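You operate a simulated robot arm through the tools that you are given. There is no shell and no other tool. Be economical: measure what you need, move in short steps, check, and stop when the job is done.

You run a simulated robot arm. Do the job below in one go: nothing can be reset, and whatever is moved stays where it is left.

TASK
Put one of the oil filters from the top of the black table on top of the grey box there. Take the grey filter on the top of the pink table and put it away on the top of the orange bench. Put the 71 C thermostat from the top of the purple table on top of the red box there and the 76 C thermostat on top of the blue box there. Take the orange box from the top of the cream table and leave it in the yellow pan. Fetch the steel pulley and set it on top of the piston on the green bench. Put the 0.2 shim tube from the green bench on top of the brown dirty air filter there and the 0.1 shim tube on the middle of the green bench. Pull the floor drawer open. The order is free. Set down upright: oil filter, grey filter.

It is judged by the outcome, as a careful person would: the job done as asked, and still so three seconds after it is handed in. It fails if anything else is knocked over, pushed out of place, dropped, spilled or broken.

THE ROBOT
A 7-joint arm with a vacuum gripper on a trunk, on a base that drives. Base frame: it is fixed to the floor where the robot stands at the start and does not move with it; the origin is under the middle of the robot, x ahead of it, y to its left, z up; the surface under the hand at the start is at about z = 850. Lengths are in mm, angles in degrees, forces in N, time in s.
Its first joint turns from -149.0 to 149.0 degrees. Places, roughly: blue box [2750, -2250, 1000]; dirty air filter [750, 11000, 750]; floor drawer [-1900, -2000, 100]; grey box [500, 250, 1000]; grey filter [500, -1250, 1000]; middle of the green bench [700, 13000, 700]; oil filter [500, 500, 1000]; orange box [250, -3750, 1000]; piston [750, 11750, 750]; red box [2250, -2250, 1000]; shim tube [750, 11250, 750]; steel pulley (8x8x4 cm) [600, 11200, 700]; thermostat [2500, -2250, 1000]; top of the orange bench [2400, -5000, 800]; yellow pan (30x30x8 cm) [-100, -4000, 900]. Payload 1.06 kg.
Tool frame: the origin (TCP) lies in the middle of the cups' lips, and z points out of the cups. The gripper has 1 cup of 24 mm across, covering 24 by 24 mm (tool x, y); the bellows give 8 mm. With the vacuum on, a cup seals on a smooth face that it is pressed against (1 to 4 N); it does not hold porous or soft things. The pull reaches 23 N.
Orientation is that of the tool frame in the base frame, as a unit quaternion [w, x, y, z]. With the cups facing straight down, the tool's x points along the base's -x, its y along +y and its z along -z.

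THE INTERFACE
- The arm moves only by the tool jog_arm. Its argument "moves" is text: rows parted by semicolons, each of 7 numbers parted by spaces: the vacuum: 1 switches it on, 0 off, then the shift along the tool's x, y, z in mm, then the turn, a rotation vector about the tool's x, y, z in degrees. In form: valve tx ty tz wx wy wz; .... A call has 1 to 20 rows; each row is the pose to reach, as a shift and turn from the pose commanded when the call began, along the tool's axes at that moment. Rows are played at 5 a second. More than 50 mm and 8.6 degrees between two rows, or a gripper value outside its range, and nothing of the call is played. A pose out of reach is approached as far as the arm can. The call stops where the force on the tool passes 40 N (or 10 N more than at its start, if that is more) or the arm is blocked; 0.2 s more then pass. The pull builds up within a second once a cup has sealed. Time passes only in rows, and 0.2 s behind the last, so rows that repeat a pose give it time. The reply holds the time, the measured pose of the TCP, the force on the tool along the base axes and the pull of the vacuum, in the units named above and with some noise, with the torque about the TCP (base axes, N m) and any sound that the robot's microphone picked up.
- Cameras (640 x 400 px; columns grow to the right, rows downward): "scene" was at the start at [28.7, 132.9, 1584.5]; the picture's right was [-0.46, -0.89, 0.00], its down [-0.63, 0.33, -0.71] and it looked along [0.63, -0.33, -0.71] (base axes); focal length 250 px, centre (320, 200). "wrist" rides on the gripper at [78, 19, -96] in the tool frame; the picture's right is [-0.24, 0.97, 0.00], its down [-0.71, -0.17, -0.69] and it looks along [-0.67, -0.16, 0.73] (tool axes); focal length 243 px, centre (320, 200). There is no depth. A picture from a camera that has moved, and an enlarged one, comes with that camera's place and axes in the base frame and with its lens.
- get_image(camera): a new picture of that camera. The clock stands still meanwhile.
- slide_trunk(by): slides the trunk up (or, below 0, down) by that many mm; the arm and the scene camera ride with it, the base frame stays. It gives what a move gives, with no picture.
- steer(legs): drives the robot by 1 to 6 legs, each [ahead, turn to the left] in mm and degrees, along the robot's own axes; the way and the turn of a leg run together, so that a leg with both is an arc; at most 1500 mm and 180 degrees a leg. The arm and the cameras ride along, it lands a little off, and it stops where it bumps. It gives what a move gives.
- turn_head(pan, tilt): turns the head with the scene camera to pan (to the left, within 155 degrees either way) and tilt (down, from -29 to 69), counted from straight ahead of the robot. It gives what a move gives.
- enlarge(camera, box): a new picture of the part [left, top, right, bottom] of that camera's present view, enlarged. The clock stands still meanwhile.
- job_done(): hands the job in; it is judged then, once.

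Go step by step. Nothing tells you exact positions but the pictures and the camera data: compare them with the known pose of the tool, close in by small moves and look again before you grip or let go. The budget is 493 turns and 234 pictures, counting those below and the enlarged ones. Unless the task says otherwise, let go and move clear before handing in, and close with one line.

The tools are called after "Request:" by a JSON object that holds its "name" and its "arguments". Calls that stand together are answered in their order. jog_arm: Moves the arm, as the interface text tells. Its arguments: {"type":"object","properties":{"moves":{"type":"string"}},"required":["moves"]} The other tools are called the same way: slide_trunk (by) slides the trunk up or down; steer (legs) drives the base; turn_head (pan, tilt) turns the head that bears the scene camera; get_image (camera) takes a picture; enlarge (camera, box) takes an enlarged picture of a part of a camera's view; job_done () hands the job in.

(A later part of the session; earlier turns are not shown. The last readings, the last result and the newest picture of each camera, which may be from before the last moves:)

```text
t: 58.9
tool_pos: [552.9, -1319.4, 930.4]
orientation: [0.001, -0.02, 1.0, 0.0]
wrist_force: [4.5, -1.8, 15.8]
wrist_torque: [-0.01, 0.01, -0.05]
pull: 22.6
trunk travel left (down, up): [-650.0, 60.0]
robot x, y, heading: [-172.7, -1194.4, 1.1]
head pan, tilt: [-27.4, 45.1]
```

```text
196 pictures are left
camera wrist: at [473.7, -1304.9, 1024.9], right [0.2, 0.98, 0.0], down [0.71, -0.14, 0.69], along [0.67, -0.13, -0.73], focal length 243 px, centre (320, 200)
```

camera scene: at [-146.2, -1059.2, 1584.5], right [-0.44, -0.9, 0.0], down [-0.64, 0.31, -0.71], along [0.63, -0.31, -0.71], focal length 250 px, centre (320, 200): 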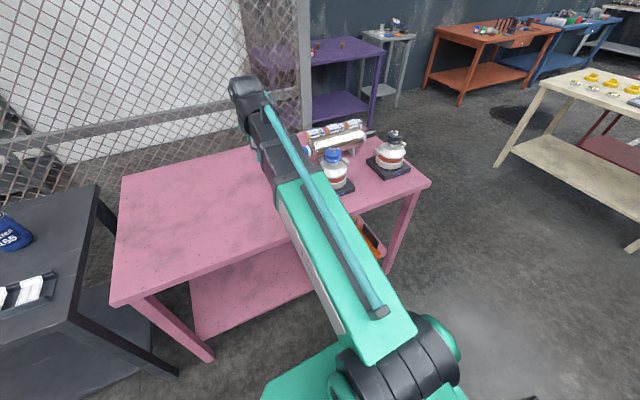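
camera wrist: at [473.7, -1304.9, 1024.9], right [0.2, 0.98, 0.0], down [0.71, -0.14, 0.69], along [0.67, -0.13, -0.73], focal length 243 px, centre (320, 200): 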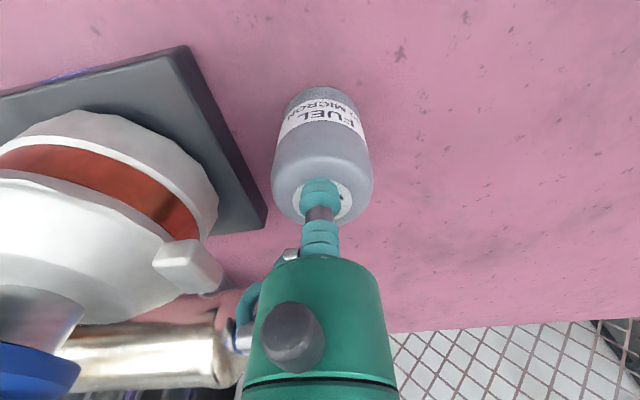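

Sealed. Lift straight up and away.

Request:
{"name": "jog_arm", "arguments": {"moves": "1 0 0 -10 0 0 0;1 0 0 -30 0 0 0;1 0 0 -70 0 0 0;1 0 0 -110 0 0 0;1 0 0 -150 0 0 0;1 0 0 -200 0 0 0;1 0 0 -250 0 0 0;1 0 0 -250 0 0 0"}}

Request:
{"name": "get_image", "arguments": {"camera": "wrist"}}

Request:
{"name": "turn_head", "arguments": {"pan": -70, "tilt": 20}}

Request:
{"name": "get_image", "arguments": {"camera": "scene"}}

```text
t: 60.7
tool_pos: [553.8, -1324.6, 1179.7]
orientation: [0.0, -0.02, 1.0, -0.001]
wrist_force: [0.0, 0.4, -2.8]
wrist_torque: [0.0, 0.03, 0.0]
pull: 23.1
trunk travel left (down, up): [-650.0, 60.0]
robot x, y, heading: [-174.8, -1192.3, 1.7]
head pan, tilt: [-27.4, 45.1]
```

```text
195 pictures are left
camera wrist: at [474.8, -1309.5, 1274.1], right [0.2, 0.98, 0.0], down [0.71, -0.14, 0.69], along [0.67, -0.13, -0.73], focal length 243 px, centre (320, 200)
```

wrist: 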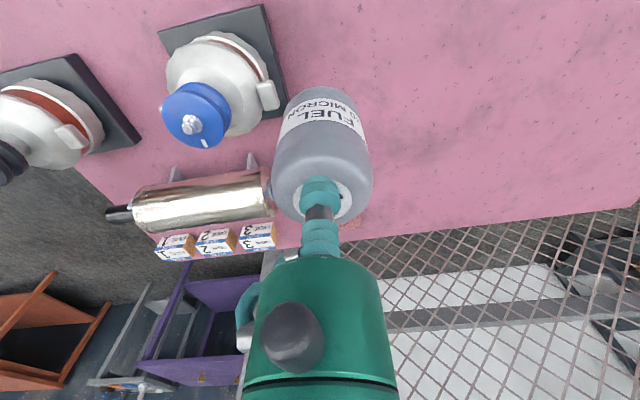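

```text
t: 61.8
tool_pos: [554.3, -1323.8, 1179.2]
orientation: [-0.001, -0.021, 1.0, 0.0]
wrist_force: [0.1, 0.4, -2.6]
wrist_torque: [-0.02, 0.07, 0.01]
pull: 23.5
trunk travel left (down, up): [-650.0, 60.0]
robot x, y, heading: [-172.6, -1192.2, 1.5]
head pan, tilt: [-70.0, 20.0]
```

```text
194 pictures are left
camera scene: at [-185.7, -1110.3, 1623.3], right [-0.93, -0.36, 0.0], down [-0.13, 0.32, -0.94], along [0.34, -0.87, -0.34], focal length 250 px, centre (320, 200)
```

scene: 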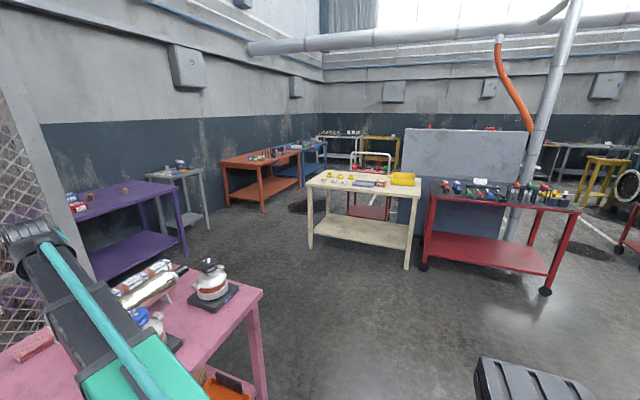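

The filter is held. There is a dark patch on the floor near the orange bench where I'd stand; I look closer before choosing a route.

Request:
{"name": "enlarge", "arguments": {"camera": "scene", "box": [200, 120, 360, 230]}}

```text
3.64 times, centred on (280, 175) of scene
camera zoom: at [-185.7, -1110.3, 1623.3], right [-0.93, -0.36, 0.0], down [-0.13, 0.32, -0.94], along [0.34, -0.87, -0.34], focal length 910 px, centre (466, 291)
```

zoom: 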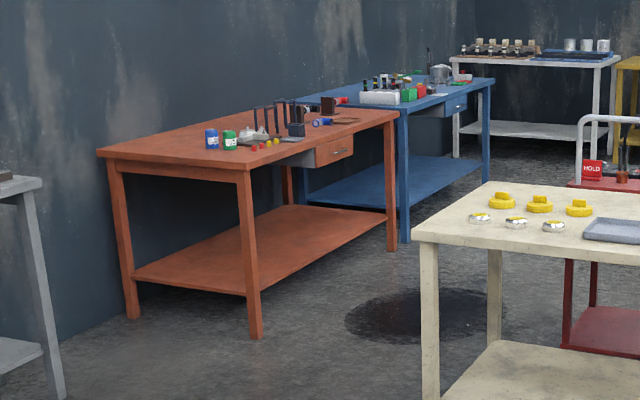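

Plan: drive around to stand north of the orange bench's near end (about (2000, -3700)), where a free area is. First I tuck the arm, then drive the first six legs.

Request:
{"name": "jog_arm", "arguments": {"moves": "1 40 35 0 0 0 0;1 80 70 0 0 0 0;1 120 110 0 0 0 0;1 120 110 0 0 0 0"}}

Request:
{"name": "steer", "arguments": {"legs": [[0, -91.5], [1500, 0], [0, 90], [1500, 0], [0, -90], [1000, 0]]}}

Request:
{"name": "turn_head", "arguments": {"pan": 35, "tilt": 30}}

Request:
{"name": "get_image", "arguments": {"camera": "scene"}}

```text
refused: row 1 steps farther than a row can; nothing moved
```

```text
t: 91.1
tool_pos: [913.0, -4034.6, 1179.5]
orientation: [0.001, 0.756, 0.655, -0.001]
wrist_force: [0.5, -0.3, 0.3]
wrist_torque: [0.01, 0.01, 0.0]
pull: 0.1
trunk travel left (down, up): [-650.0, 60.0]
robot x, y, heading: [1205.4, -3351.8, -108.6]
head pan, tilt: [-70.0, 20.0]
stopped in leg 6: the robot was blocked; the commanded pose is now the measured one
```

```text
t: 92.9
tool_pos: [912.0, -4034.6, 1178.0]
orientation: [-0.001, 0.755, 0.655, 0.0]
wrist_force: [-0.3, 1.0, -0.4]
wrist_torque: [0.03, -0.02, -0.02]
pull: 0.0
trunk travel left (down, up): [-650.0, 60.0]
robot x, y, heading: [1204.0, -3349.2, -108.4]
head pan, tilt: [35.0, 30.0]
```

```text
192 pictures are left
camera scene: at [1408.3, -3447.3, 1607.2], right [-0.96, -0.28, 0.0], down [-0.14, 0.48, -0.87], along [0.24, -0.83, -0.5], focal length 250 px, centre (320, 200)
```

scene: 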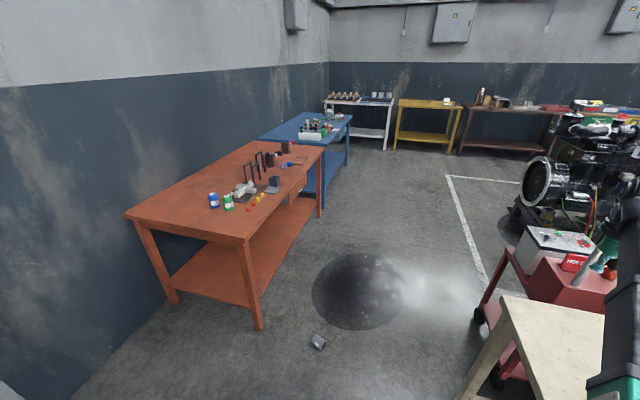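

The filter came off during the drive (the robot was blocked and jolted) and now lies on the floor. I need to see what blocked me before moving at all.

Request:
{"name": "turn_head", "arguments": {"pan": -30, "tilt": 50}}

Request:
{"name": "get_image", "arguments": {"camera": "scene"}}

Request:
{"name": "get_image", "arguments": {"camera": "wrist"}}

```text
t: 94.3
tool_pos: [912.3, -4033.5, 1179.1]
orientation: [0.0, 0.756, 0.654, 0.0]
wrist_force: [0.8, 0.7, -0.9]
wrist_torque: [0.0, 0.01, -0.01]
pull: 0.1
trunk travel left (down, up): [-650.0, 60.0]
robot x, y, heading: [1206.7, -3348.7, -108.5]
head pan, tilt: [-30.0, 50.0]
```

```text
191 pictures are left
camera scene: at [1325.2, -3411.4, 1577.7], right [-0.66, 0.75, 0.0], down [0.57, 0.51, -0.64], along [-0.48, -0.43, -0.77], focal length 250 px, centre (320, 200)
```

scene: 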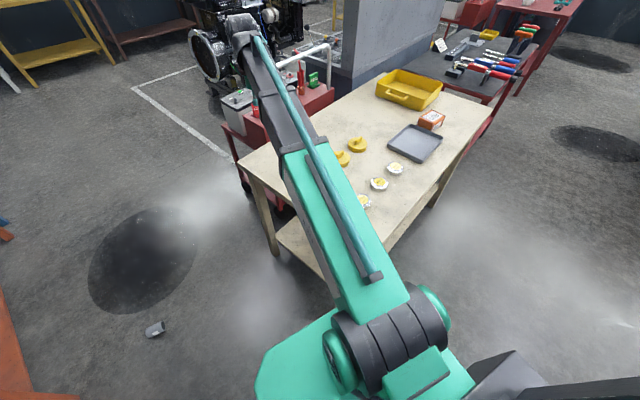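

```text
190 pictures are left
camera wrist: at [941.5, -3960.0, 1273.4], right [0.93, -0.37, 0.0], down [-0.27, -0.68, 0.69], along [-0.25, -0.64, -0.73], focal length 243 px, centre (320, 200)
```

wrist: 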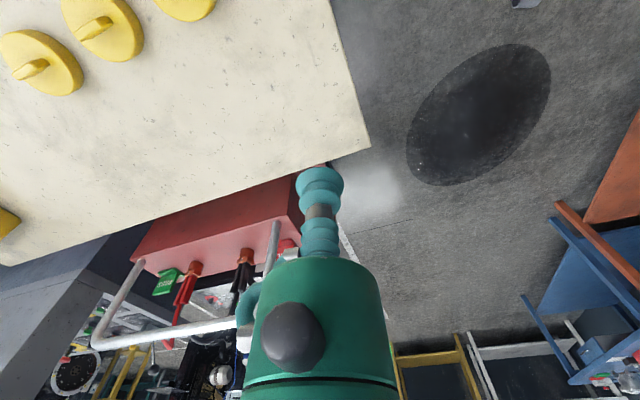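

The base corner bumped the cream table; everything on it still stands. The filter lies on the floor near (1677, -4343). I'll back off and drive to face it.

Request:
{"name": "steer", "arguments": {"legs": [[-200, 0]]}}

Request:
{"name": "steer", "arguments": {"legs": [[0, 40]]}}

Request:
{"name": "turn_head", "arguments": {"pan": 10, "tilt": 45}}

Request:
{"name": "get_image", "arguments": {"camera": "scene"}}

```text
t: 95.8
tool_pos: [973.1, -3848.6, 1180.7]
orientation: [0.0, 0.756, 0.654, -0.001]
wrist_force: [-0.3, -0.5, 0.1]
wrist_torque: [-0.03, 0.0, -0.03]
pull: 0.1
trunk travel left (down, up): [-650.0, 60.0]
robot x, y, heading: [1268.1, -3162.8, -108.7]
head pan, tilt: [-30.0, 50.0]
```

```text
t: 98.1
tool_pos: [1484.6, -3877.9, 1178.3]
orientation: [0.0, 0.485, 0.875, 0.0]
wrist_force: [-0.5, 0.0, 0.7]
wrist_torque: [0.04, 0.0, 0.01]
pull: 0.0
trunk travel left (down, up): [-650.0, 60.0]
robot x, y, heading: [1269.3, -3163.5, -68.4]
head pan, tilt: [-30.0, 50.0]
```

```text
t: 99.2
tool_pos: [1485.9, -3877.1, 1179.3]
orientation: [0.001, 0.485, 0.874, 0.0]
wrist_force: [0.8, -0.5, 0.1]
wrist_torque: [0.0, 0.01, -0.01]
pull: 0.1
trunk travel left (down, up): [-650.0, 60.0]
robot x, y, heading: [1269.2, -3166.5, -68.5]
head pan, tilt: [10.0, 45.0]
```

```text
189 pictures are left
camera scene: at [1453.4, -3130.0, 1584.6], right [-0.85, -0.52, 0.0], down [-0.37, 0.6, -0.71], along [0.37, -0.6, -0.71], focal length 250 px, centre (320, 200)
```

scene: 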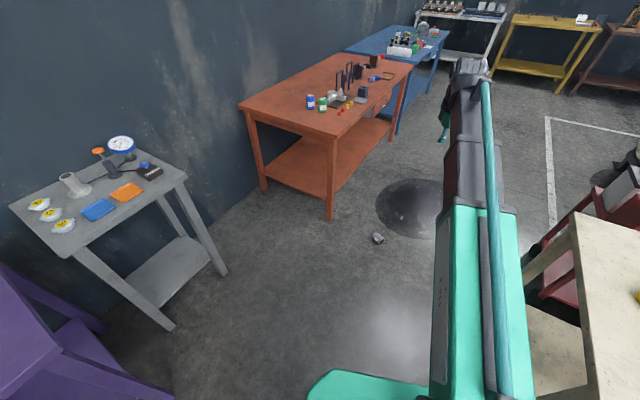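

Filter lies at about (1676, -4335). Drive 500 mm towards it, then lower the trunk.

Request:
{"name": "steer", "arguments": {"legs": [[500, -3]]}}

Request:
{"name": "slide_trunk", "arguments": {"by": -500}}

Request:
{"name": "get_image", "arguments": {"camera": "wrist"}}

Request:
{"name": "get_image", "arguments": {"camera": "scene"}}

```text
t: 102.1
tool_pos: [1629.1, -4353.3, 1178.4]
orientation: [-0.001, 0.502, 0.865, 0.0]
wrist_force: [-0.1, 0.4, 0.7]
wrist_torque: [-0.01, 0.0, 0.02]
pull: 0.0
trunk travel left (down, up): [-650.0, 60.0]
robot x, y, heading: [1443.1, -3635.4, -70.7]
head pan, tilt: [10.0, 45.0]
```

```text
refused: -500 is not a number from -400 to 400
```

```text
188 pictures are left
camera wrist: at [1607.8, -4277.5, 1273.1], right [0.96, 0.28, 0.0], down [0.2, -0.7, 0.69], along [0.19, -0.66, -0.73], focal length 243 px, centre (320, 200)
```

wrist: 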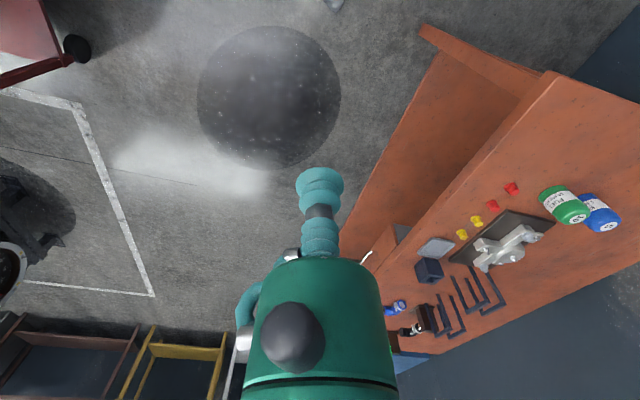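

```text
187 pictures are left
camera scene: at [1629.0, -3605.1, 1584.6], right [-0.87, -0.49, 0.0], down [-0.35, 0.62, -0.71], along [0.35, -0.62, -0.71], focal length 250 px, centre (320, 200)
```

scene: 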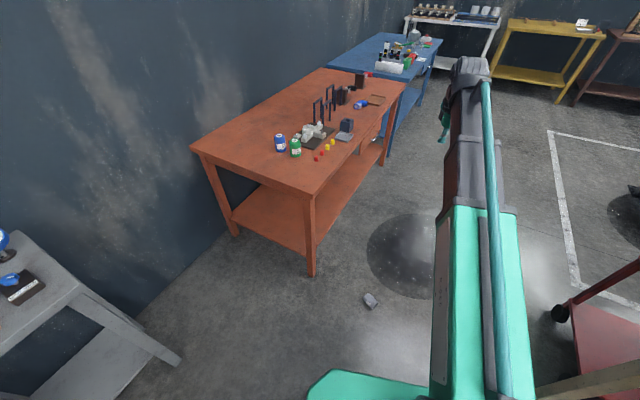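

Request:
{"name": "slide_trunk", "arguments": {"by": -400}}

Request:
{"name": "slide_trunk", "arguments": {"by": -250}}

Request:
{"name": "get_image", "arguments": {"camera": "wrist"}}

Request:
{"name": "get_image", "arguments": {"camera": "scene"}}

```text
t: 106.0
tool_pos: [1630.4, -4354.8, 778.0]
orientation: [-0.001, 0.503, 0.864, 0.0]
wrist_force: [-0.4, 0.6, -0.3]
wrist_torque: [0.02, -0.03, 0.0]
pull: 0.1
trunk travel left (down, up): [-250.0, 460.0]
robot x, y, heading: [1439.0, -3631.8, -70.8]
head pan, tilt: [10.0, 45.0]
```

```text
t: 108.5
tool_pos: [1629.1, -4353.4, 530.0]
orientation: [0.0, 0.502, 0.865, 0.001]
wrist_force: [-0.3, 0.1, -0.3]
wrist_torque: [-0.01, -0.03, -0.02]
pull: 0.1
trunk travel left (down, up): [0.0, 710.0]
robot x, y, heading: [1441.4, -3633.0, -70.5]
head pan, tilt: [10.0, 45.0]
```

```text
186 pictures are left
camera wrist: at [1607.6, -4277.1, 623.4], right [0.96, 0.28, 0.0], down [0.2, -0.7, 0.69], along [0.19, -0.66, -0.73], focal length 243 px, centre (320, 200)
```

wrist: 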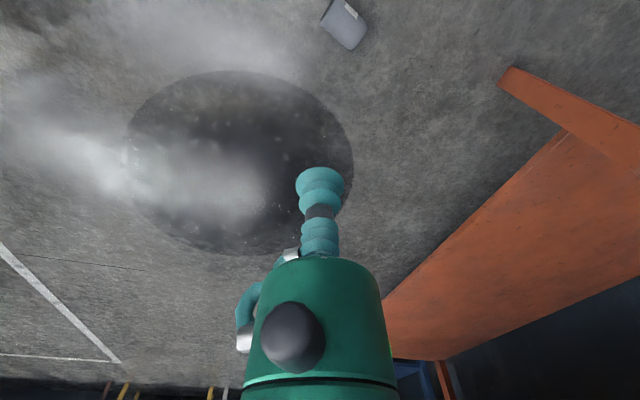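

```text
185 pictures are left
camera scene: at [1628.8, -3604.6, 934.7], right [-0.87, -0.49, 0.0], down [-0.35, 0.62, -0.71], along [0.35, -0.62, -0.71], focal length 250 px, centre (320, 200)
```

scene: 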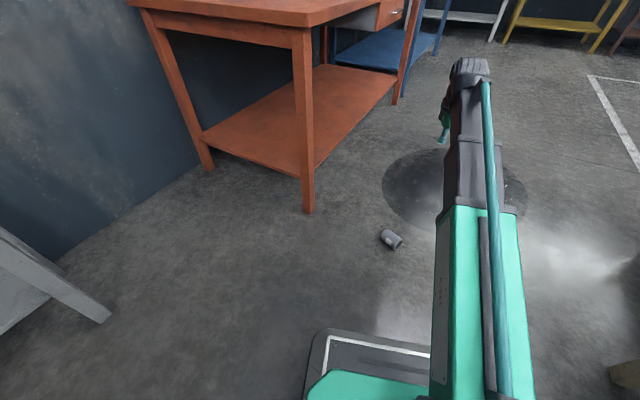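

Request:
{"name": "enlarge", "arguments": {"camera": "wrist", "box": [290, 0, 400, 70]}}

Request:
{"name": "enlarge", "arguments": {"camera": "scene", "box": [350, 205, 430, 265]}}

```text
5.71 times, centred on (345, 35) of wrist
camera zoom: at [1607.6, -4277.1, 623.4], right [0.96, 0.28, 0.0], down [0.2, -0.7, 0.69], along [0.19, -0.66, -0.73], focal length 1386 px, centre (177, 1143)
```

zoom: 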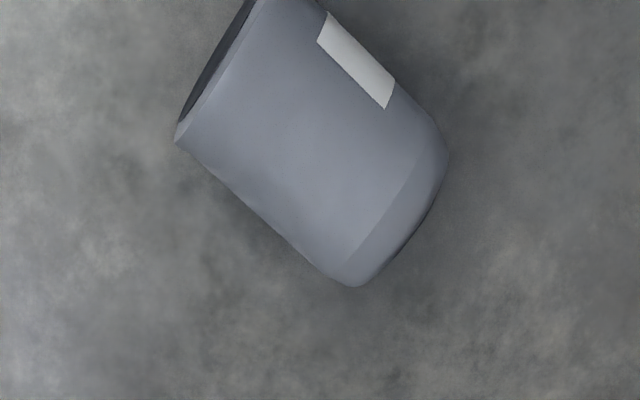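

```text
6.67 times, centred on (390, 235) of scene
camera zoom: at [1628.8, -3604.6, 934.7], right [-0.87, -0.49, 0.0], down [-0.35, 0.62, -0.71], along [0.35, -0.62, -0.71], focal length 1669 px, centre (-147, -33)
```

zoom: 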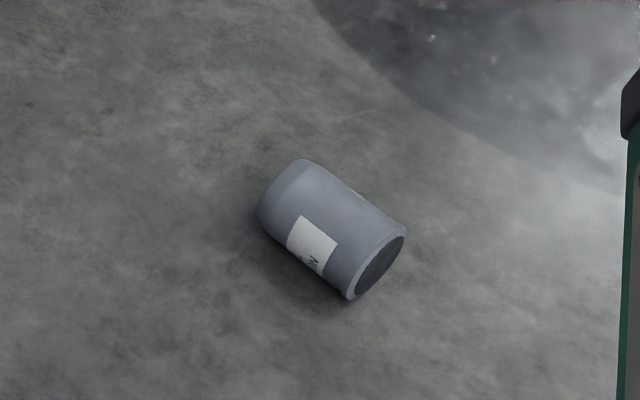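

The filter lies with its top end pointing azimuth about -17°, centre (1675, -4341). I'll descend over it while rolling the tool ~59°, so that tipping it upright later leaves the camera on the upper side.

Request:
{"name": "jog_arm", "arguments": {"moves": "0 -1.2 4.6 36 0 0 5.9;0 -2.4 9.2 72 0 0 11.8;0 -3.6 13.8 108 0 0 17.7;0 -4.8 18.4 144 0 0 23.6;0 -6 23 180 0 0 29.5;0 -7.2 27.6 216 0 0 35.4;0 -8.4 32.2 252 0 0 41.3;0 -9.6 36.8 288 0 0 47.2;0 -10.8 41.4 324 0 0 53;0 -12.3 45.9 360 0 0 59;0 -12.3 45.9 360 0 0 59"}}

Request:
{"name": "get_image", "arguments": {"camera": "wrist"}}

```text
t: 110.9
tool_pos: [1677.0, -4343.5, 166.6]
orientation: [0.0, 0.863, 0.505, 0.0]
wrist_force: [0.4, 1.2, 0.7]
wrist_torque: [0.03, 0.02, 0.0]
pull: 0.1
trunk travel left (down, up): [0.0, 710.0]
robot x, y, heading: [1444.7, -3635.0, -70.7]
head pan, tilt: [10.0, 45.0]
```

```text
182 pictures are left
camera wrist: at [1732.2, -4284.3, 261.0], right [0.73, -0.68, 0.0], down [-0.5, -0.53, 0.69], along [-0.47, -0.5, -0.73], focal length 243 px, centre (320, 200)
```

wrist: 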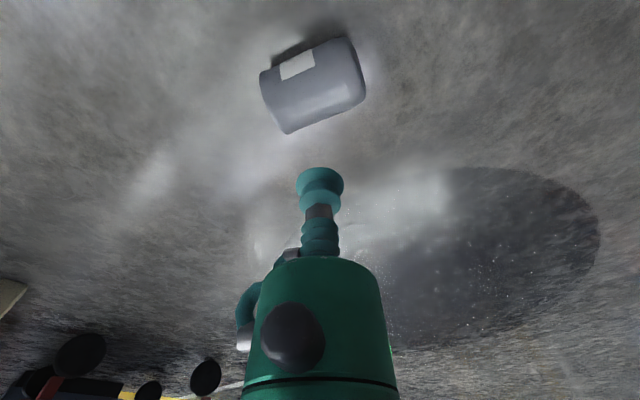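

Request:
{"name": "jog_arm", "arguments": {"moves": "0 4 -2 30 0 0 0;0 7 -4 60 0 0 0;0 7 -4 75 0 0 0;0 7 -4 75 0 0 0"}}

Request:
{"name": "get_image", "arguments": {"camera": "wrist"}}

```text
t: 111.9
tool_pos: [1677.3, -4332.8, 94.2]
orientation: [0.0, 0.863, 0.505, 0.0]
wrist_force: [0.1, -0.2, -0.6]
wrist_torque: [0.01, 0.01, -0.01]
pull: 0.1
trunk travel left (down, up): [0.0, 710.0]
robot x, y, heading: [1446.3, -3634.5, -70.6]
head pan, tilt: [10.0, 45.0]
```

```text
181 pictures are left
camera wrist: at [1731.7, -4275.2, 188.0], right [0.73, -0.68, 0.0], down [-0.5, -0.53, 0.69], along [-0.47, -0.5, -0.73], focal length 243 px, centre (320, 200)
```

wrist: 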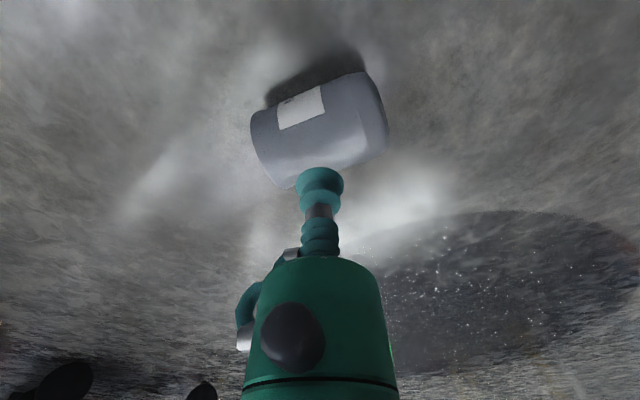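

Request:
{"name": "jog_arm", "arguments": {"moves": "1 -4.4 0 20 0 0 0;1 -4.4 0 32 0 0 0;1 -4.4 0 37 0 0 0;1 -4.4 0 40 0 0 0;1 -4.4 0 42 0 0 0;1 -4.4 0 42 0 0 0"}}

```text
t: 113.3
tool_pos: [1674.3, -4336.9, 52.9]
orientation: [0.001, 0.863, 0.506, 0.0]
wrist_force: [3.3, -1.0, 17.0]
wrist_torque: [0.09, 0.18, -0.01]
pull: 22.6
trunk travel left (down, up): [0.0, 710.0]
robot x, y, heading: [1442.4, -3634.4, -70.6]
head pan, tilt: [10.0, 45.0]
```

Sealed on its side. Lift slowly.

Request:
{"name": "jog_arm", "arguments": {"moves": "1 0 0 -8 0 0 0;1 0 0 -20 0 0 0;1 0 0 -45 0 0 0;1 0 0 -80 0 0 0;1 0 0 -120 0 0 0;1 0 0 -160 0 0 0;1 0 0 -200 0 0 0;1 0 0 -240 0 0 0;1 0 0 -280 0 0 0;1 0 0 -320 0 0 0;1 0 0 -360 0 0 0;1 0 0 -400 0 0 0;1 0 0 -400 0 0 0"}}

Request:
{"name": "slide_trunk", "arguments": {"by": 400}}

Request:
{"name": "slide_trunk", "arguments": {"by": 230}}

Request:
{"name": "get_image", "arguments": {"camera": "wrist"}}

Request:
{"name": "get_image", "arguments": {"camera": "scene"}}

```text
t: 116.1
tool_pos: [1675.6, -4336.4, 450.5]
orientation: [0.001, 0.863, 0.505, 0.0]
wrist_force: [-0.3, -0.1, -2.4]
wrist_torque: [-0.03, 0.02, -0.04]
pull: 23.0
trunk travel left (down, up): [0.0, 710.0]
robot x, y, heading: [1441.2, -3634.0, -70.6]
head pan, tilt: [10.0, 45.0]
```

```text
t: 120.0
tool_pos: [1675.0, -4337.1, 849.3]
orientation: [0.0, 0.863, 0.505, 0.0]
wrist_force: [-0.7, 0.6, -1.7]
wrist_torque: [0.01, 0.05, 0.03]
pull: 22.7
trunk travel left (down, up): [-400.0, 310.0]
robot x, y, heading: [1439.8, -3633.9, -70.7]
head pan, tilt: [10.0, 45.0]
```

```text
t: 122.4
tool_pos: [1675.6, -4338.2, 1080.5]
orientation: [0.001, 0.863, 0.506, 0.0]
wrist_force: [-0.8, 0.8, -2.1]
wrist_torque: [0.01, 0.0, 0.04]
pull: 22.7
trunk travel left (down, up): [-630.0, 80.0]
robot x, y, heading: [1442.2, -3632.1, -70.5]
head pan, tilt: [10.0, 45.0]
```

```text
180 pictures are left
camera wrist: at [1730.8, -4279.5, 1175.0], right [0.73, -0.68, 0.0], down [-0.5, -0.53, 0.69], along [-0.47, -0.5, -0.73], focal length 243 px, centre (320, 200)
```

wrist: 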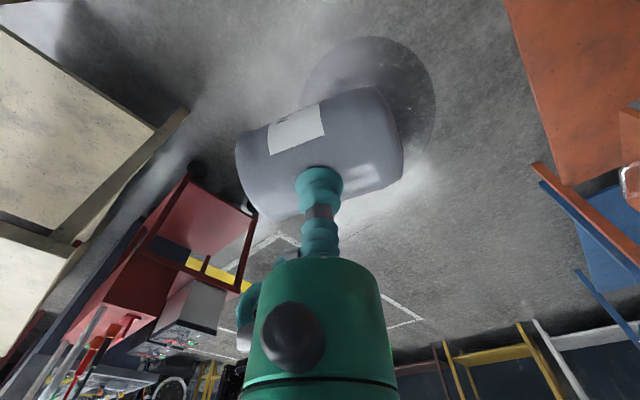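

```text
179 pictures are left
camera scene: at [1628.9, -3604.8, 1564.6], right [-0.87, -0.49, 0.0], down [-0.35, 0.62, -0.71], along [0.35, -0.62, -0.71], focal length 250 px, centre (320, 200)
```

scene: 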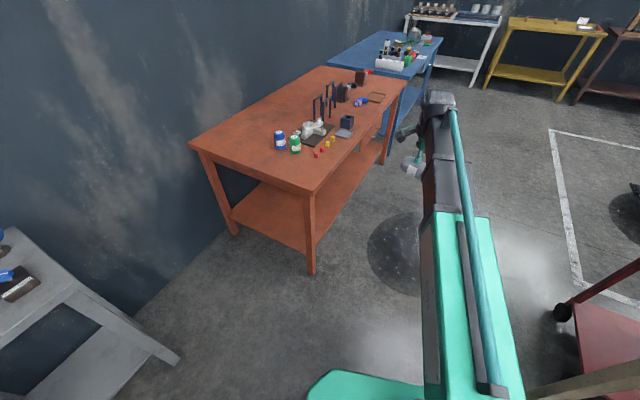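

Held. The free spot on the bench is about (2250, -4400). I'll drive slightly closer and turn toward it, then yaw the tool before tipping.

Request:
{"name": "steer", "arguments": {"legs": [[150, 0], [0, 25]]}}

Request:
{"name": "jog_arm", "arguments": {"moves": "1 0 0 0 0 0 8.2;1 0 0 0 0 0 16.4;1 0 0 0 0 0 24.6;1 0 0 0 0 0 33;1 0 0 0 0 0 33"}}

Request:
{"name": "get_image", "arguments": {"camera": "wrist"}}

```text
t: 125.0
tool_pos: [1998.0, -4314.5, 1081.1]
orientation: [0.0, 0.735, 0.678, 0.0]
wrist_force: [-0.1, 0.0, -2.3]
wrist_torque: [-0.01, -0.05, -0.01]
pull: 22.9
trunk travel left (down, up): [-630.0, 80.0]
robot x, y, heading: [1487.9, -3772.3, -46.0]
head pan, tilt: [10.0, 45.0]
```

```text
t: 126.2
tool_pos: [1997.2, -4314.1, 1080.2]
orientation: [-0.001, 0.898, 0.44, 0.0]
wrist_force: [0.3, 0.3, -2.6]
wrist_torque: [0.0, 0.02, -0.01]
pull: 23.0
trunk travel left (down, up): [-630.0, 80.0]
robot x, y, heading: [1492.1, -3775.7, -45.9]
head pan, tilt: [10.0, 45.0]
```

```text
178 pictures are left
camera wrist: at [2060.6, -4265.0, 1174.8], right [0.62, -0.78, 0.0], down [-0.57, -0.45, 0.68], along [-0.53, -0.43, -0.73], focal length 243 px, centre (320, 200)
```

wrist: 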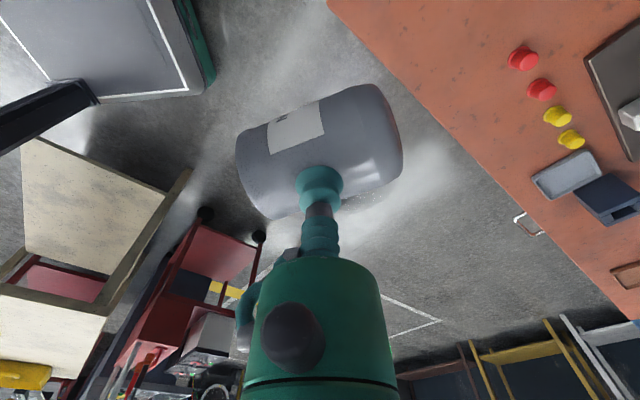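

Request:
{"name": "jog_arm", "arguments": {"moves": "1 0 0 0 -8.11 1.09 0;1 0 0 0 -16.22 2.18 0;1 0 0 0 -24.33 3.27 0;1 0 0 0 -32.44 4.36 0;1 0 0 0 -40.5 5.45 0;1 0 0 0 -48.7 6.54 0;1 0 0 0 -56.8 7.63 0;1 0 0 0 -64.9 8.72 0;1 0 0 0 -73 9.81 0;1 0 0 0 -81.1 10.9 0;1 0 0 0 -89.2 12 0;1 0 0 0 -89.2 12 0"}}

Request:
{"name": "get_image", "arguments": {"camera": "wrist"}}

Request:
{"name": "get_image", "arguments": {"camera": "scene"}}

```text
t: 128.8
tool_pos: [1996.2, -4314.8, 1080.8]
orientation: [0.587, 0.635, 0.311, 0.393]
wrist_force: [0.5, 0.1, -0.6]
wrist_torque: [0.03, 0.08, -0.01]
pull: 23.1
trunk travel left (down, up): [-630.0, 80.0]
robot x, y, heading: [1494.3, -3773.5, -46.1]
head pan, tilt: [10.0, 45.0]
```

```text
177 pictures are left
camera wrist: at [1951.5, -4202.3, 1108.8], right [-0.18, -0.31, 0.93], down [-0.93, -0.24, -0.26], along [0.31, -0.92, -0.25], focal length 243 px, centre (320, 200)
```

wrist: 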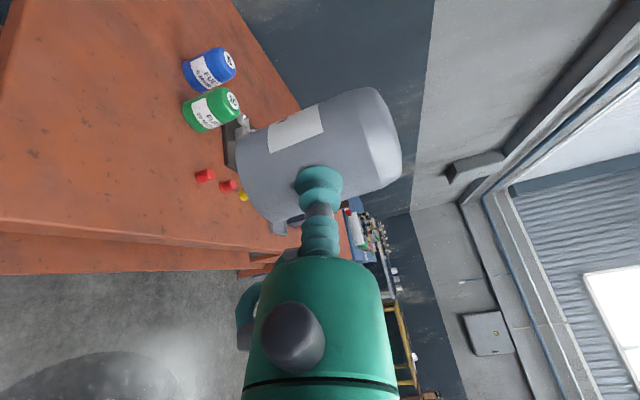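

```text
176 pictures are left
camera scene: at [1648.6, -3669.3, 1564.6], right [-0.59, -0.81, 0.0], down [-0.57, 0.42, -0.71], along [0.57, -0.42, -0.71], focal length 250 px, centre (320, 200)
```

scene: 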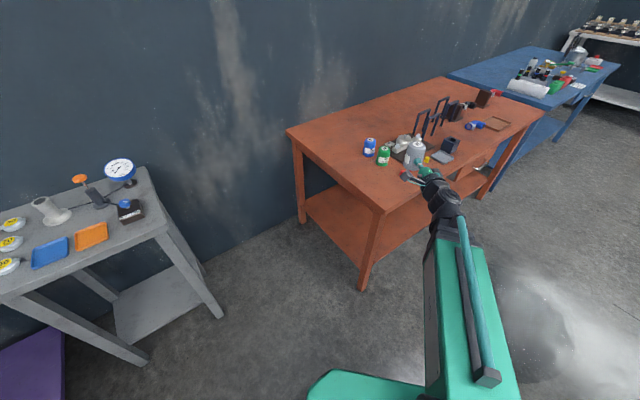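

It's close to upright. I'll check the lean in an enlarged view.

Request:
{"name": "enlarge", "arguments": {"camera": "scene", "box": [350, 120, 470, 200]}}

```text
5.00 times, centred on (410, 160) of scene
camera zoom: at [1648.6, -3669.3, 1564.6], right [-0.59, -0.81, 0.0], down [-0.57, 0.42, -0.71], along [0.57, -0.42, -0.71], focal length 1252 px, centre (-130, 400)
```

zoom: 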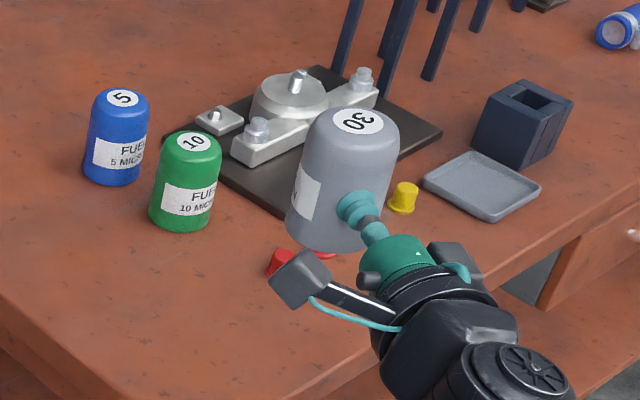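

Upright within ~3°. I carry it to the free spot and lower to just above the bench.

Request:
{"name": "jog_arm", "arguments": {"moves": "1 9 -1 39 0 0 0;1 18 -2 78 0 0 0;1 27 -3.5 118 0 0 0;1 36 -5 157 0 0 0;1 45 -6 196 0 0 0;1 53 -7 236 0 0 0;1 47 -47 236 0 0 0;1 42 -87 236 0 0 0;1 37 -127 236 0 0 0;1 32 -162 236 0 0 0;1 32 -162 236 0 0 0"}}

Request:
{"name": "enlarge", "arguments": {"camera": "scene", "box": [320, 110, 440, 200]}}

Request:
{"name": "get_image", "arguments": {"camera": "wrist"}}

```text
t: 131.2
tool_pos: [2230.3, -4385.6, 925.3]
orientation: [0.588, 0.634, 0.311, 0.394]
wrist_force: [-0.5, 0.8, -1.5]
wrist_torque: [0.04, 0.03, -0.02]
pull: 22.8
trunk travel left (down, up): [-630.0, 80.0]
robot x, y, heading: [1490.6, -3770.7, -46.3]
head pan, tilt: [10.0, 45.0]
```

```text
4.44 times, centred on (380, 155) of scene
camera zoom: at [1648.8, -3669.3, 1564.6], right [-0.59, -0.81, 0.0], down [-0.57, 0.42, -0.71], along [0.57, -0.42, -0.71], focal length 1113 px, centre (53, 400)
```

zoom: 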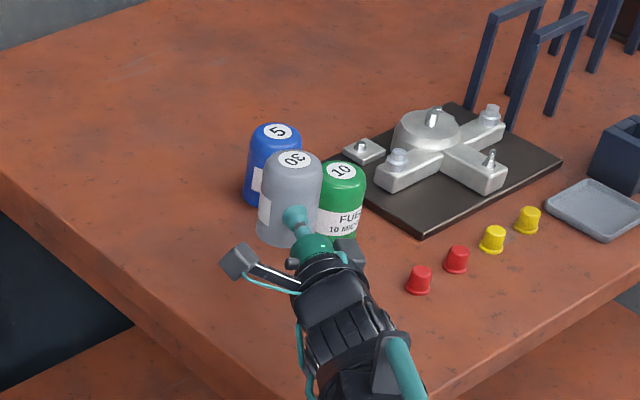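

```text
173 pictures are left
camera wrist: at [2184.6, -4273.4, 954.3], right [-0.18, -0.31, 0.93], down [-0.93, -0.25, -0.27], along [0.31, -0.92, -0.25], focal length 243 px, centre (320, 200)
```

wrist: 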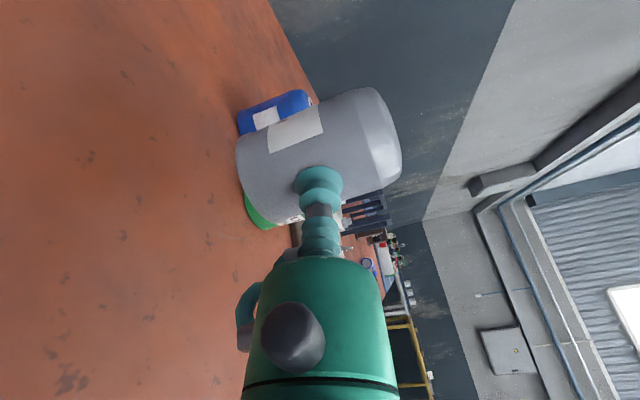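

Clear of the cans. Now lower in steps watching the force.

Request:
{"name": "jog_arm", "arguments": {"moves": "1 -3 -20 0 0 0 0;1 -5 -40 0 0 0 0;1 -7 -53 0 0 0 0;1 -7 -53 0 0 0 0"}}

Request:
{"name": "get_image", "arguments": {"camera": "wrist"}}

Request:
{"name": "enlarge", "arguments": {"camera": "scene", "box": [320, 110, 440, 200]}}

```text
t: 132.2
tool_pos: [2228.4, -4386.5, 871.7]
orientation: [0.587, 0.634, 0.312, 0.394]
wrist_force: [-0.2, 0.4, -1.4]
wrist_torque: [0.03, 0.06, -0.01]
pull: 23.0
trunk travel left (down, up): [-630.0, 80.0]
robot x, y, heading: [1489.1, -3772.6, -46.1]
head pan, tilt: [10.0, 45.0]
```

```text
172 pictures are left
camera wrist: at [2183.3, -4274.3, 900.7], right [-0.18, -0.31, 0.93], down [-0.93, -0.25, -0.26], along [0.31, -0.92, -0.25], focal length 243 px, centre (320, 200)
```

wrist: 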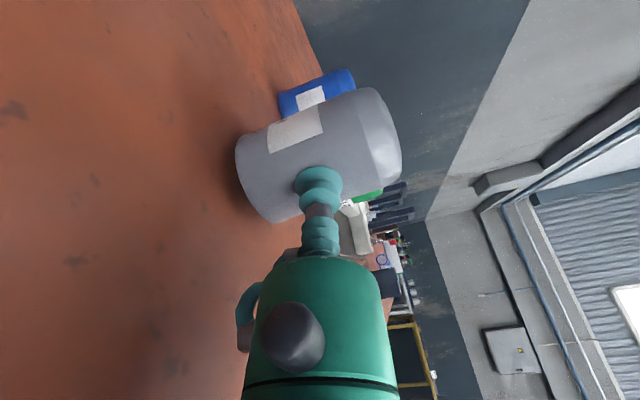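

```text
4.44 times, centred on (380, 155) of scene
camera zoom: at [1648.7, -3669.3, 1564.6], right [-0.59, -0.81, 0.0], down [-0.57, 0.42, -0.71], along [0.57, -0.42, -0.71], focal length 1113 px, centre (53, 400)
```

zoom: 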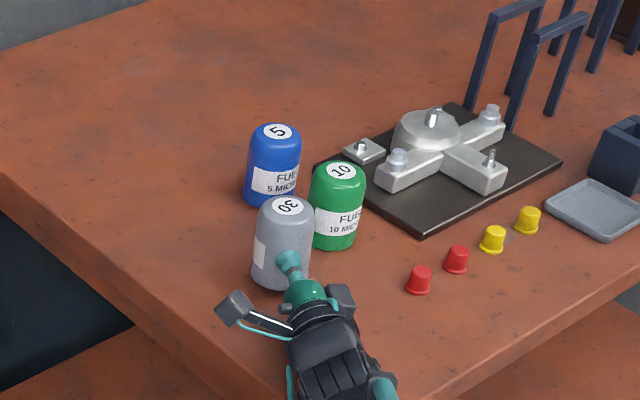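

Request:
{"name": "jog_arm", "arguments": {"moves": "1 -1 -8 0 0 0 0;1 -2 -15 0 0 0 0;1 -3 -20 0 0 0 0;1 -3 -20 0 0 0 0"}}

```text
t: 133.2
tool_pos: [2226.8, -4386.3, 857.6]
orientation: [0.589, 0.633, 0.311, 0.394]
wrist_force: [0.9, 0.8, -2.8]
wrist_torque: [0.02, 0.04, 0.0]
pull: 22.7
trunk travel left (down, up): [-630.0, 80.0]
robot x, y, heading: [1489.5, -3769.4, -46.2]
head pan, tilt: [10.0, 45.0]
```

Request:
{"name": "jog_arm", "arguments": {"moves": "1 0 -3 0 0 0 0;1 -1 -6 0 0 0 0;1 -1 -6 0 0 0 0"}}

Request:
{"name": "enlarge", "arguments": {"camera": "scene", "box": [330, 130, 410, 200]}}

```text
t: 134.0
tool_pos: [2226.3, -4385.6, 861.3]
orientation: [0.593, 0.628, 0.31, 0.396]
wrist_force: [-0.6, -0.9, -1.2]
wrist_torque: [0.0, 0.05, 0.01]
pull: 23.1
trunk travel left (down, up): [-630.0, 80.0]
robot x, y, heading: [1492.2, -3773.0, -46.3]
head pan, tilt: [10.0, 45.0]
```

```text
5.71 times, centred on (370, 165) of scene
camera zoom: at [1641.9, -3664.4, 1565.7], right [-0.59, -0.81, 0.0], down [-0.57, 0.41, -0.71], along [0.57, -0.42, -0.7], focal length 1431 px, centre (34, 400)
```

zoom: 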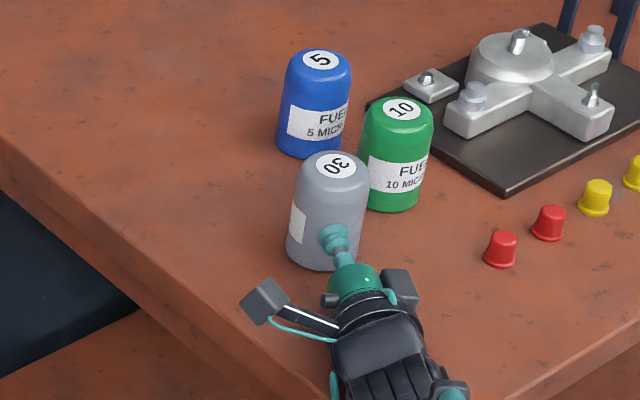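

The robot's wrist seems to be resting on the bench corner (the base even tilted slightly). I raise again, pull back 90 mm so the wrist stays outside the bench edge, and check.

Request:
{"name": "jog_arm", "arguments": {"moves": "1 1 10 0 0 0 0;1 3 25 0 0 0 0;1 5 40 0 0 0 0;1 5 40 -30 0 0 0;1 5 40 -60 0 0 0;1 5 40 -90 0 0 0;1 5 40 -90 0 0 0"}}

Request:
{"name": "get_image", "arguments": {"camera": "scene"}}

```text
t: 135.6
tool_pos: [2150.6, -4341.9, 884.5]
orientation: [0.587, 0.635, 0.311, 0.394]
wrist_force: [0.6, -0.8, -3.0]
wrist_torque: [0.02, 0.03, 0.0]
pull: 23.0
trunk travel left (down, up): [-630.0, 80.0]
robot x, y, heading: [1488.5, -3769.0, -46.2]
head pan, tilt: [10.0, 45.0]
```

```text
169 pictures are left
camera scene: at [1648.7, -3669.4, 1564.6], right [-0.59, -0.81, 0.0], down [-0.57, 0.42, -0.71], along [0.57, -0.42, -0.71], focal length 250 px, centre (320, 200)
```

scene: 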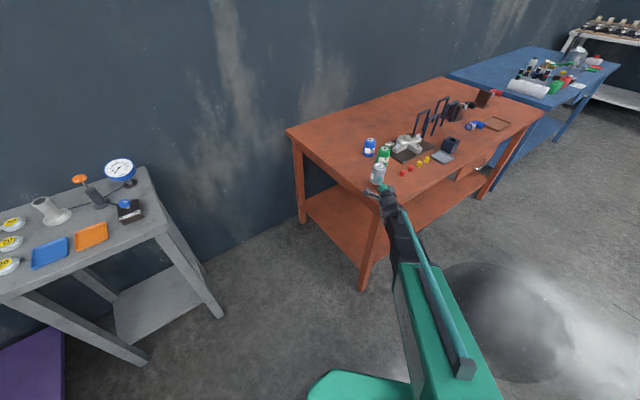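

Request:
{"name": "jog_arm", "arguments": {"moves": "1 -2 -15 0 0 0 0;1 -4 -28 0 0 0 0;1 -4.5 -33 0 0 0 0;1 -4.5 -33 0 0 0 0"}}

Request:
{"name": "enlarge", "arguments": {"camera": "scene", "box": [340, 140, 420, 220]}}

```text
t: 136.6
tool_pos: [2150.8, -4341.8, 854.8]
orientation: [0.588, 0.634, 0.312, 0.395]
wrist_force: [-0.6, 0.7, 9.3]
wrist_torque: [0.0, -0.01, 0.02]
pull: 23.2
trunk travel left (down, up): [-630.0, 80.0]
robot x, y, heading: [1491.8, -3773.6, -46.2]
head pan, tilt: [10.0, 45.0]
```

```text
5.00 times, centred on (380, 180) of scene
camera zoom: at [1647.5, -3668.5, 1564.8], right [-0.59, -0.81, 0.0], down [-0.57, 0.42, -0.71], along [0.57, -0.42, -0.71], focal length 1252 px, centre (20, 300)
```

zoom: 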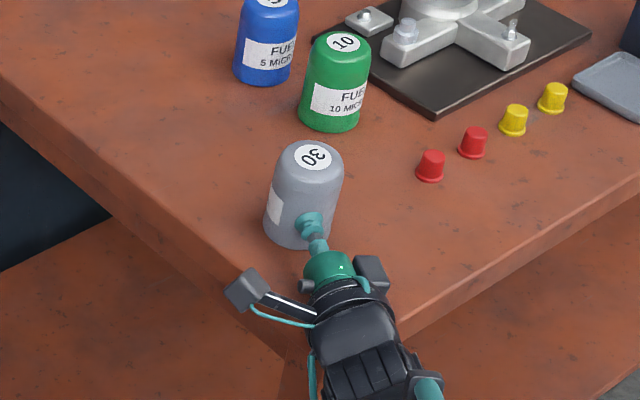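

The filter has touched down (force +9 N). I ease up 3 mm, release and back off.

Request:
{"name": "jog_arm", "arguments": {"moves": "1 0.4 3 0 0 0 0;1 0.4 3 0 0 0 0"}}

```text
t: 137.2
tool_pos: [2150.5, -4342.6, 854.6]
orientation: [0.587, 0.635, 0.312, 0.393]
wrist_force: [0.5, 0.5, -1.1]
wrist_torque: [0.03, 0.02, -0.04]
pull: 22.8
trunk travel left (down, up): [-630.0, 80.0]
robot x, y, heading: [1488.8, -3770.1, -46.3]
head pan, tilt: [10.0, 45.0]
```

Request:
{"name": "jog_arm", "arguments": {"moves": "1 -0.2 -1 0 0 0 0;0 -0.2 -1 0 0 0 0;0 -0.2 -1 0 0 0 0;0 -0.2 -1 0 0 0 0;0 -0.2 -1 0 0 0 0;0 -0.2 -1 -4 0 0 0;0 -0.2 -1 -20 0 0 0;0 -0.2 -1 -60 0 0 0;0 -0.2 -1 -100 0 0 0;0 5 40 -130 0 0 0;0 10 80 -150 0 0 0;0 15 120 -160 0 0 0;0 20 160 -170 0 0 0"}}

Request:
{"name": "enlarge", "arguments": {"camera": "scene", "box": [320, 120, 440, 220]}}

```text
refused: row 10 steps farther than a row can; nothing moved
```

```text
4.00 times, centred on (380, 170) of scene
camera zoom: at [1648.6, -3669.1, 1564.5], right [-0.59, -0.81, 0.0], down [-0.57, 0.42, -0.71], along [0.57, -0.42, -0.71], focal length 1002 px, centre (80, 320)
```

zoom: 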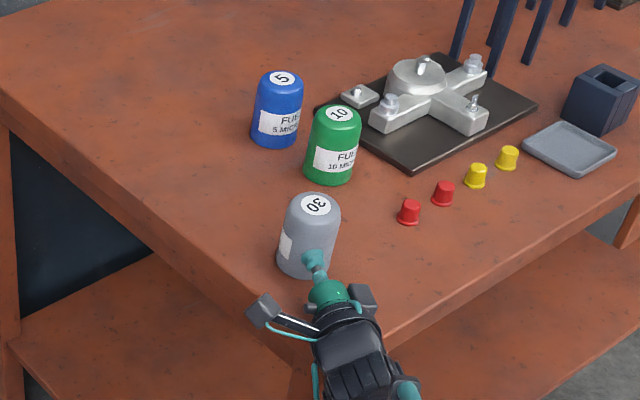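

Request:
{"name": "jog_arm", "arguments": {"moves": "1 -0.2 -1 0 0 0 0;0 -0.2 -1 0 0 0 0;0 -0.2 -1 0 0 0 0;0 -0.2 -1 0 0 0 0;0 -0.2 -1 0 0 0 0;0 -0.2 -1 -4 0 0 0;0 -0.2 -1 -20 0 0 0;0 -0.2 -1 -60 0 0 0;0 -0.2 -1 -100 0 0 0;0 3 25 -120 0 0 0;0 7 60 -140 0 0 0;0 12 100 -150 0 0 0;0 17 140 -160 0 0 0;0 20 180 -170 0 0 0"}}

Request:
{"name": "enlarge", "arguments": {"camera": "scene", "box": [320, 120, 440, 220]}}

```text
t: 140.2
tool_pos: [2002.4, -4266.6, 1033.2]
orientation: [0.587, 0.635, 0.312, 0.394]
wrist_force: [0.4, 0.0, -1.0]
wrist_torque: [-0.02, -0.02, -0.03]
pull: 0.0
out of reach, approached as far as the arm can: row 14
trunk travel left (down, up): [-630.0, 80.0]
robot x, y, heading: [1489.3, -3771.6, -46.2]
head pan, tilt: [10.0, 45.0]
```

```text
4.00 times, centred on (380, 170) of scene
camera zoom: at [1648.5, -3669.2, 1564.6], right [-0.59, -0.81, 0.0], down [-0.57, 0.42, -0.71], along [0.57, -0.42, -0.71], focal length 1002 px, centre (80, 320)
```

zoom: 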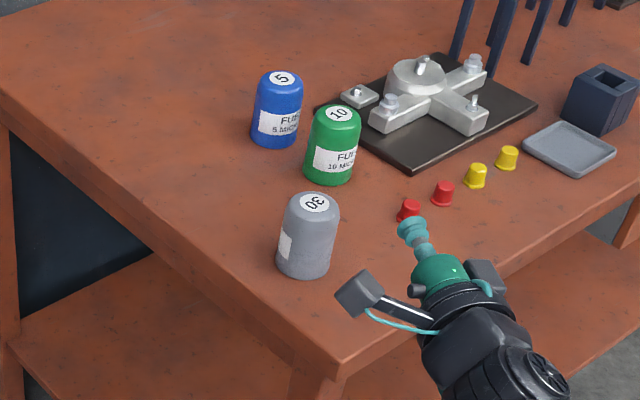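

The grey filter stands upright on the orange bench. Now I return the tool to pointing down in the travel pose.

Request:
{"name": "jog_arm", "arguments": {"moves": "0 0 0 0 8.11 -1.09 0;0 0 0 0 16.22 -2.18 0;0 0 0 0 24.33 -3.27 0;0 0 0 0 32.44 -4.36 0;0 0 0 0 40.5 -5.45 0;0 0 0 0 48.7 -6.54 0;0 0 0 0 56.8 -7.63 0;0 0 0 0 64.9 -8.72 0;0 0 0 0 73 -9.81 0;0 0 0 0 81.1 -10.9 0;0 0 0 0 89.2 -12 0"}}

Request:
{"name": "jog_arm", "arguments": {"moves": "0 0 0 -10 0 0 -8.4;0 0 0 -20 0 0 -16.8;0 0 0 -30 0 0 -25.2;0 0 0 -40 0 0 -33.6;0 0 0 -50 0 0 -42;0 0 0 -60 0 0 -50.4;0 0 0 -70 0 0 -58.8;0 0 0 -80 0 0 -67.2;0 0 0 -90 0 0 -75.6;0 0 0 -100 0 0 -84;0 0 0 -100 0 0 -92"}}

```text
t: 142.6
tool_pos: [2001.9, -4263.1, 1034.3]
orientation: [-0.001, 0.898, 0.441, 0.0]
wrist_force: [0.0, 0.0, -0.7]
wrist_torque: [0.03, 0.0, -0.01]
pull: 0.1
out of reach, approached as far as the arm can: row 1
trunk travel left (down, up): [-630.0, 80.0]
robot x, y, heading: [1489.7, -3774.8, -46.2]
head pan, tilt: [10.0, 45.0]
```

```text
t: 145.0
tool_pos: [2001.6, -4263.7, 1135.6]
orientation: [0.0, 0.305, 0.952, -0.001]
wrist_force: [0.0, 0.1, -0.1]
wrist_torque: [-0.01, -0.04, -0.02]
pull: 0.1
trunk travel left (down, up): [-630.0, 80.0]
robot x, y, heading: [1489.8, -3774.1, -46.1]
head pan, tilt: [10.0, 45.0]
```

Now to the cream table: drive round its corner with a wide berth to stand north of it, near (60, -3020), facing it.

Request:
{"name": "steer", "arguments": {"legs": [[0, 136], [750, 0], [0, 90]]}}

Request:
{"name": "steer", "arguments": {"legs": [[1400, 0], [0, 90]]}}

Request:
{"name": "turn_head", "arguments": {"pan": -25, "tilt": 45}}

Request:
{"name": "get_image", "arguments": {"camera": "scene"}}

```text
t: 158.6
tool_pos: [809.8, -3028.1, 1133.7]
orientation: [0.0, 0.997, 0.083, 0.001]
wrist_force: [0.2, 0.5, -0.6]
wrist_torque: [0.0, -0.01, -0.01]
pull: 0.0
trunk travel left (down, up): [-630.0, 80.0]
robot x, y, heading: [1518.3, -3010.5, 179.3]
head pan, tilt: [10.0, 45.0]
```

```text
t: 169.2
tool_pos: [166.6, -3700.4, 1134.2]
orientation: [0.0, 0.647, 0.763, -0.001]
wrist_force: [0.4, -0.5, 0.1]
wrist_torque: [0.0, 0.0, 0.03]
pull: 0.1
trunk travel left (down, up): [-630.0, 80.0]
robot x, y, heading: [147.7, -2989.9, -90.8]
head pan, tilt: [10.0, 45.0]
```

```text
t: 170.2
tool_pos: [167.4, -3698.7, 1135.6]
orientation: [0.0, 0.647, 0.762, 0.0]
wrist_force: [0.0, -0.5, -0.1]
wrist_torque: [-0.02, 0.05, 0.01]
pull: 0.1
trunk travel left (down, up): [-630.0, 80.0]
robot x, y, heading: [150.6, -2991.3, -91.0]
head pan, tilt: [-25.0, 45.0]
```

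```text
165 pictures are left
camera scene: at [288.7, -3020.6, 1564.6], right [-0.9, 0.44, 0.0], down [0.31, 0.64, -0.71], along [-0.31, -0.64, -0.71], focal length 250 px, centre (320, 200)
```

scene: 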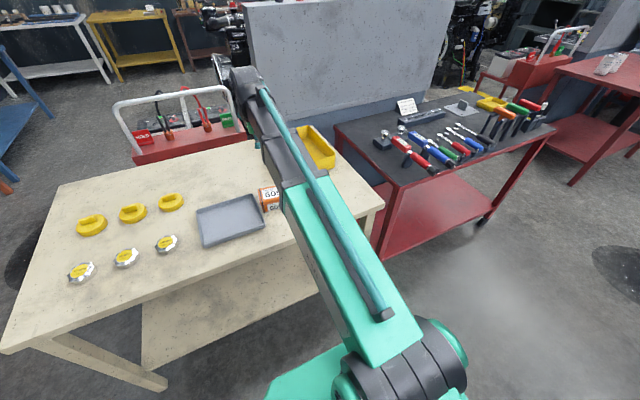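

Request:
{"name": "get_image", "arguments": {"camera": "wrist"}}

```text
164 pictures are left
camera wrist: at [173.5, -3620.3, 1229.5], right [1.0, -0.07, 0.0], down [-0.05, -0.73, 0.69], along [-0.05, -0.68, -0.73], focal length 243 px, centre (320, 200)
```

wrist: 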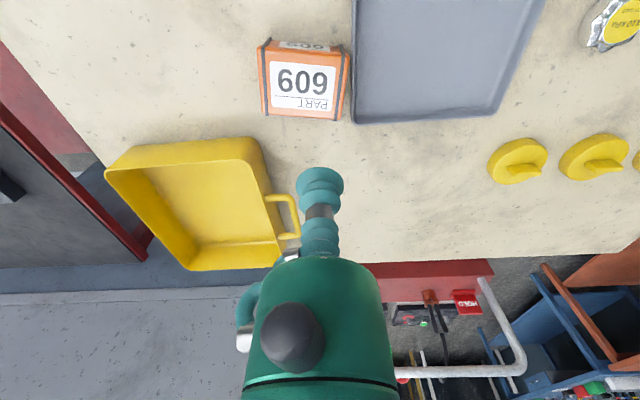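

The orange box 609 is near (142, -3723). I descend part way and look again.

Request:
{"name": "jog_arm", "arguments": {"moves": "0 -6 -9 38 0 0 0;0 -12 -18 76 0 0 0;0 -18 -28 115 0 0 0;0 -18 -28 115 0 0 0"}}

Request:
{"name": "get_image", "arguments": {"camera": "wrist"}}

```text
t: 171.2
tool_pos: [144.0, -3721.4, 1019.2]
orientation: [0.0, 0.647, 0.763, 0.0]
wrist_force: [-0.8, 0.2, 0.3]
wrist_torque: [-0.01, 0.03, 0.01]
pull: 0.0
trunk travel left (down, up): [-630.0, 80.0]
robot x, y, heading: [154.3, -2993.4, -90.7]
head pan, tilt: [-25.0, 45.0]
```

```text
163 pictures are left
camera wrist: at [149.9, -3641.4, 1114.5], right [1.0, -0.07, 0.0], down [-0.05, -0.73, 0.69], along [-0.05, -0.68, -0.73], focal length 243 px, centre (320, 200)
```

wrist: 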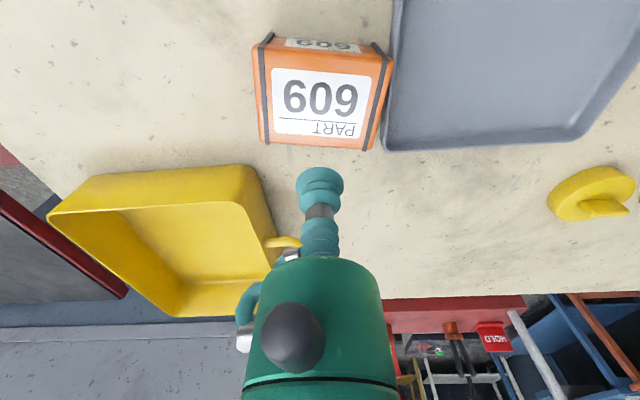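

Request:
{"name": "jog_arm", "arguments": {"moves": "0 3.8 1.6 40 0 0 0;0 3.8 1.6 80 0 0 0;1 3.8 1.6 94 0 0 0;1 3.8 1.6 99 0 0 0;1 3.8 1.6 104 0 0 0;1 3.8 1.6 107 0 0 0;1 3.8 1.6 107 0 0 0"}}

Request:
{"name": "get_image", "arguments": {"camera": "wrist"}}

```text
t: 172.8
tool_pos: [144.1, -3717.1, 911.4]
orientation: [-0.001, 0.648, 0.762, -0.001]
wrist_force: [0.2, -0.2, -0.2]
wrist_torque: [0.05, -0.01, -0.03]
pull: 22.8
trunk travel left (down, up): [-630.0, 80.0]
robot x, y, heading: [150.7, -2991.9, -91.0]
head pan, tilt: [-25.0, 45.0]
```

```text
162 pictures are left
camera wrist: at [150.7, -3639.3, 1006.8], right [1.0, -0.07, 0.0], down [-0.05, -0.73, 0.69], along [-0.05, -0.68, -0.73], focal length 243 px, centre (320, 200)
```

wrist: 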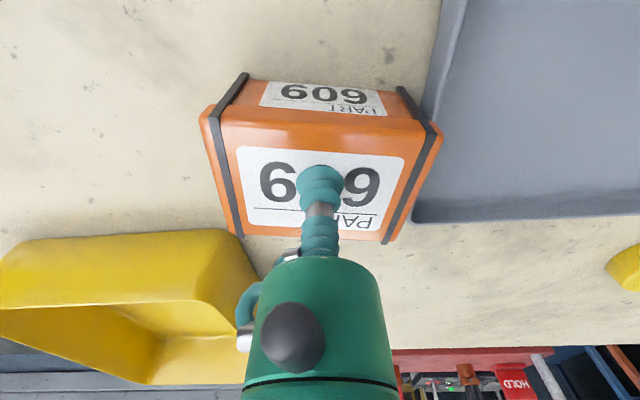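

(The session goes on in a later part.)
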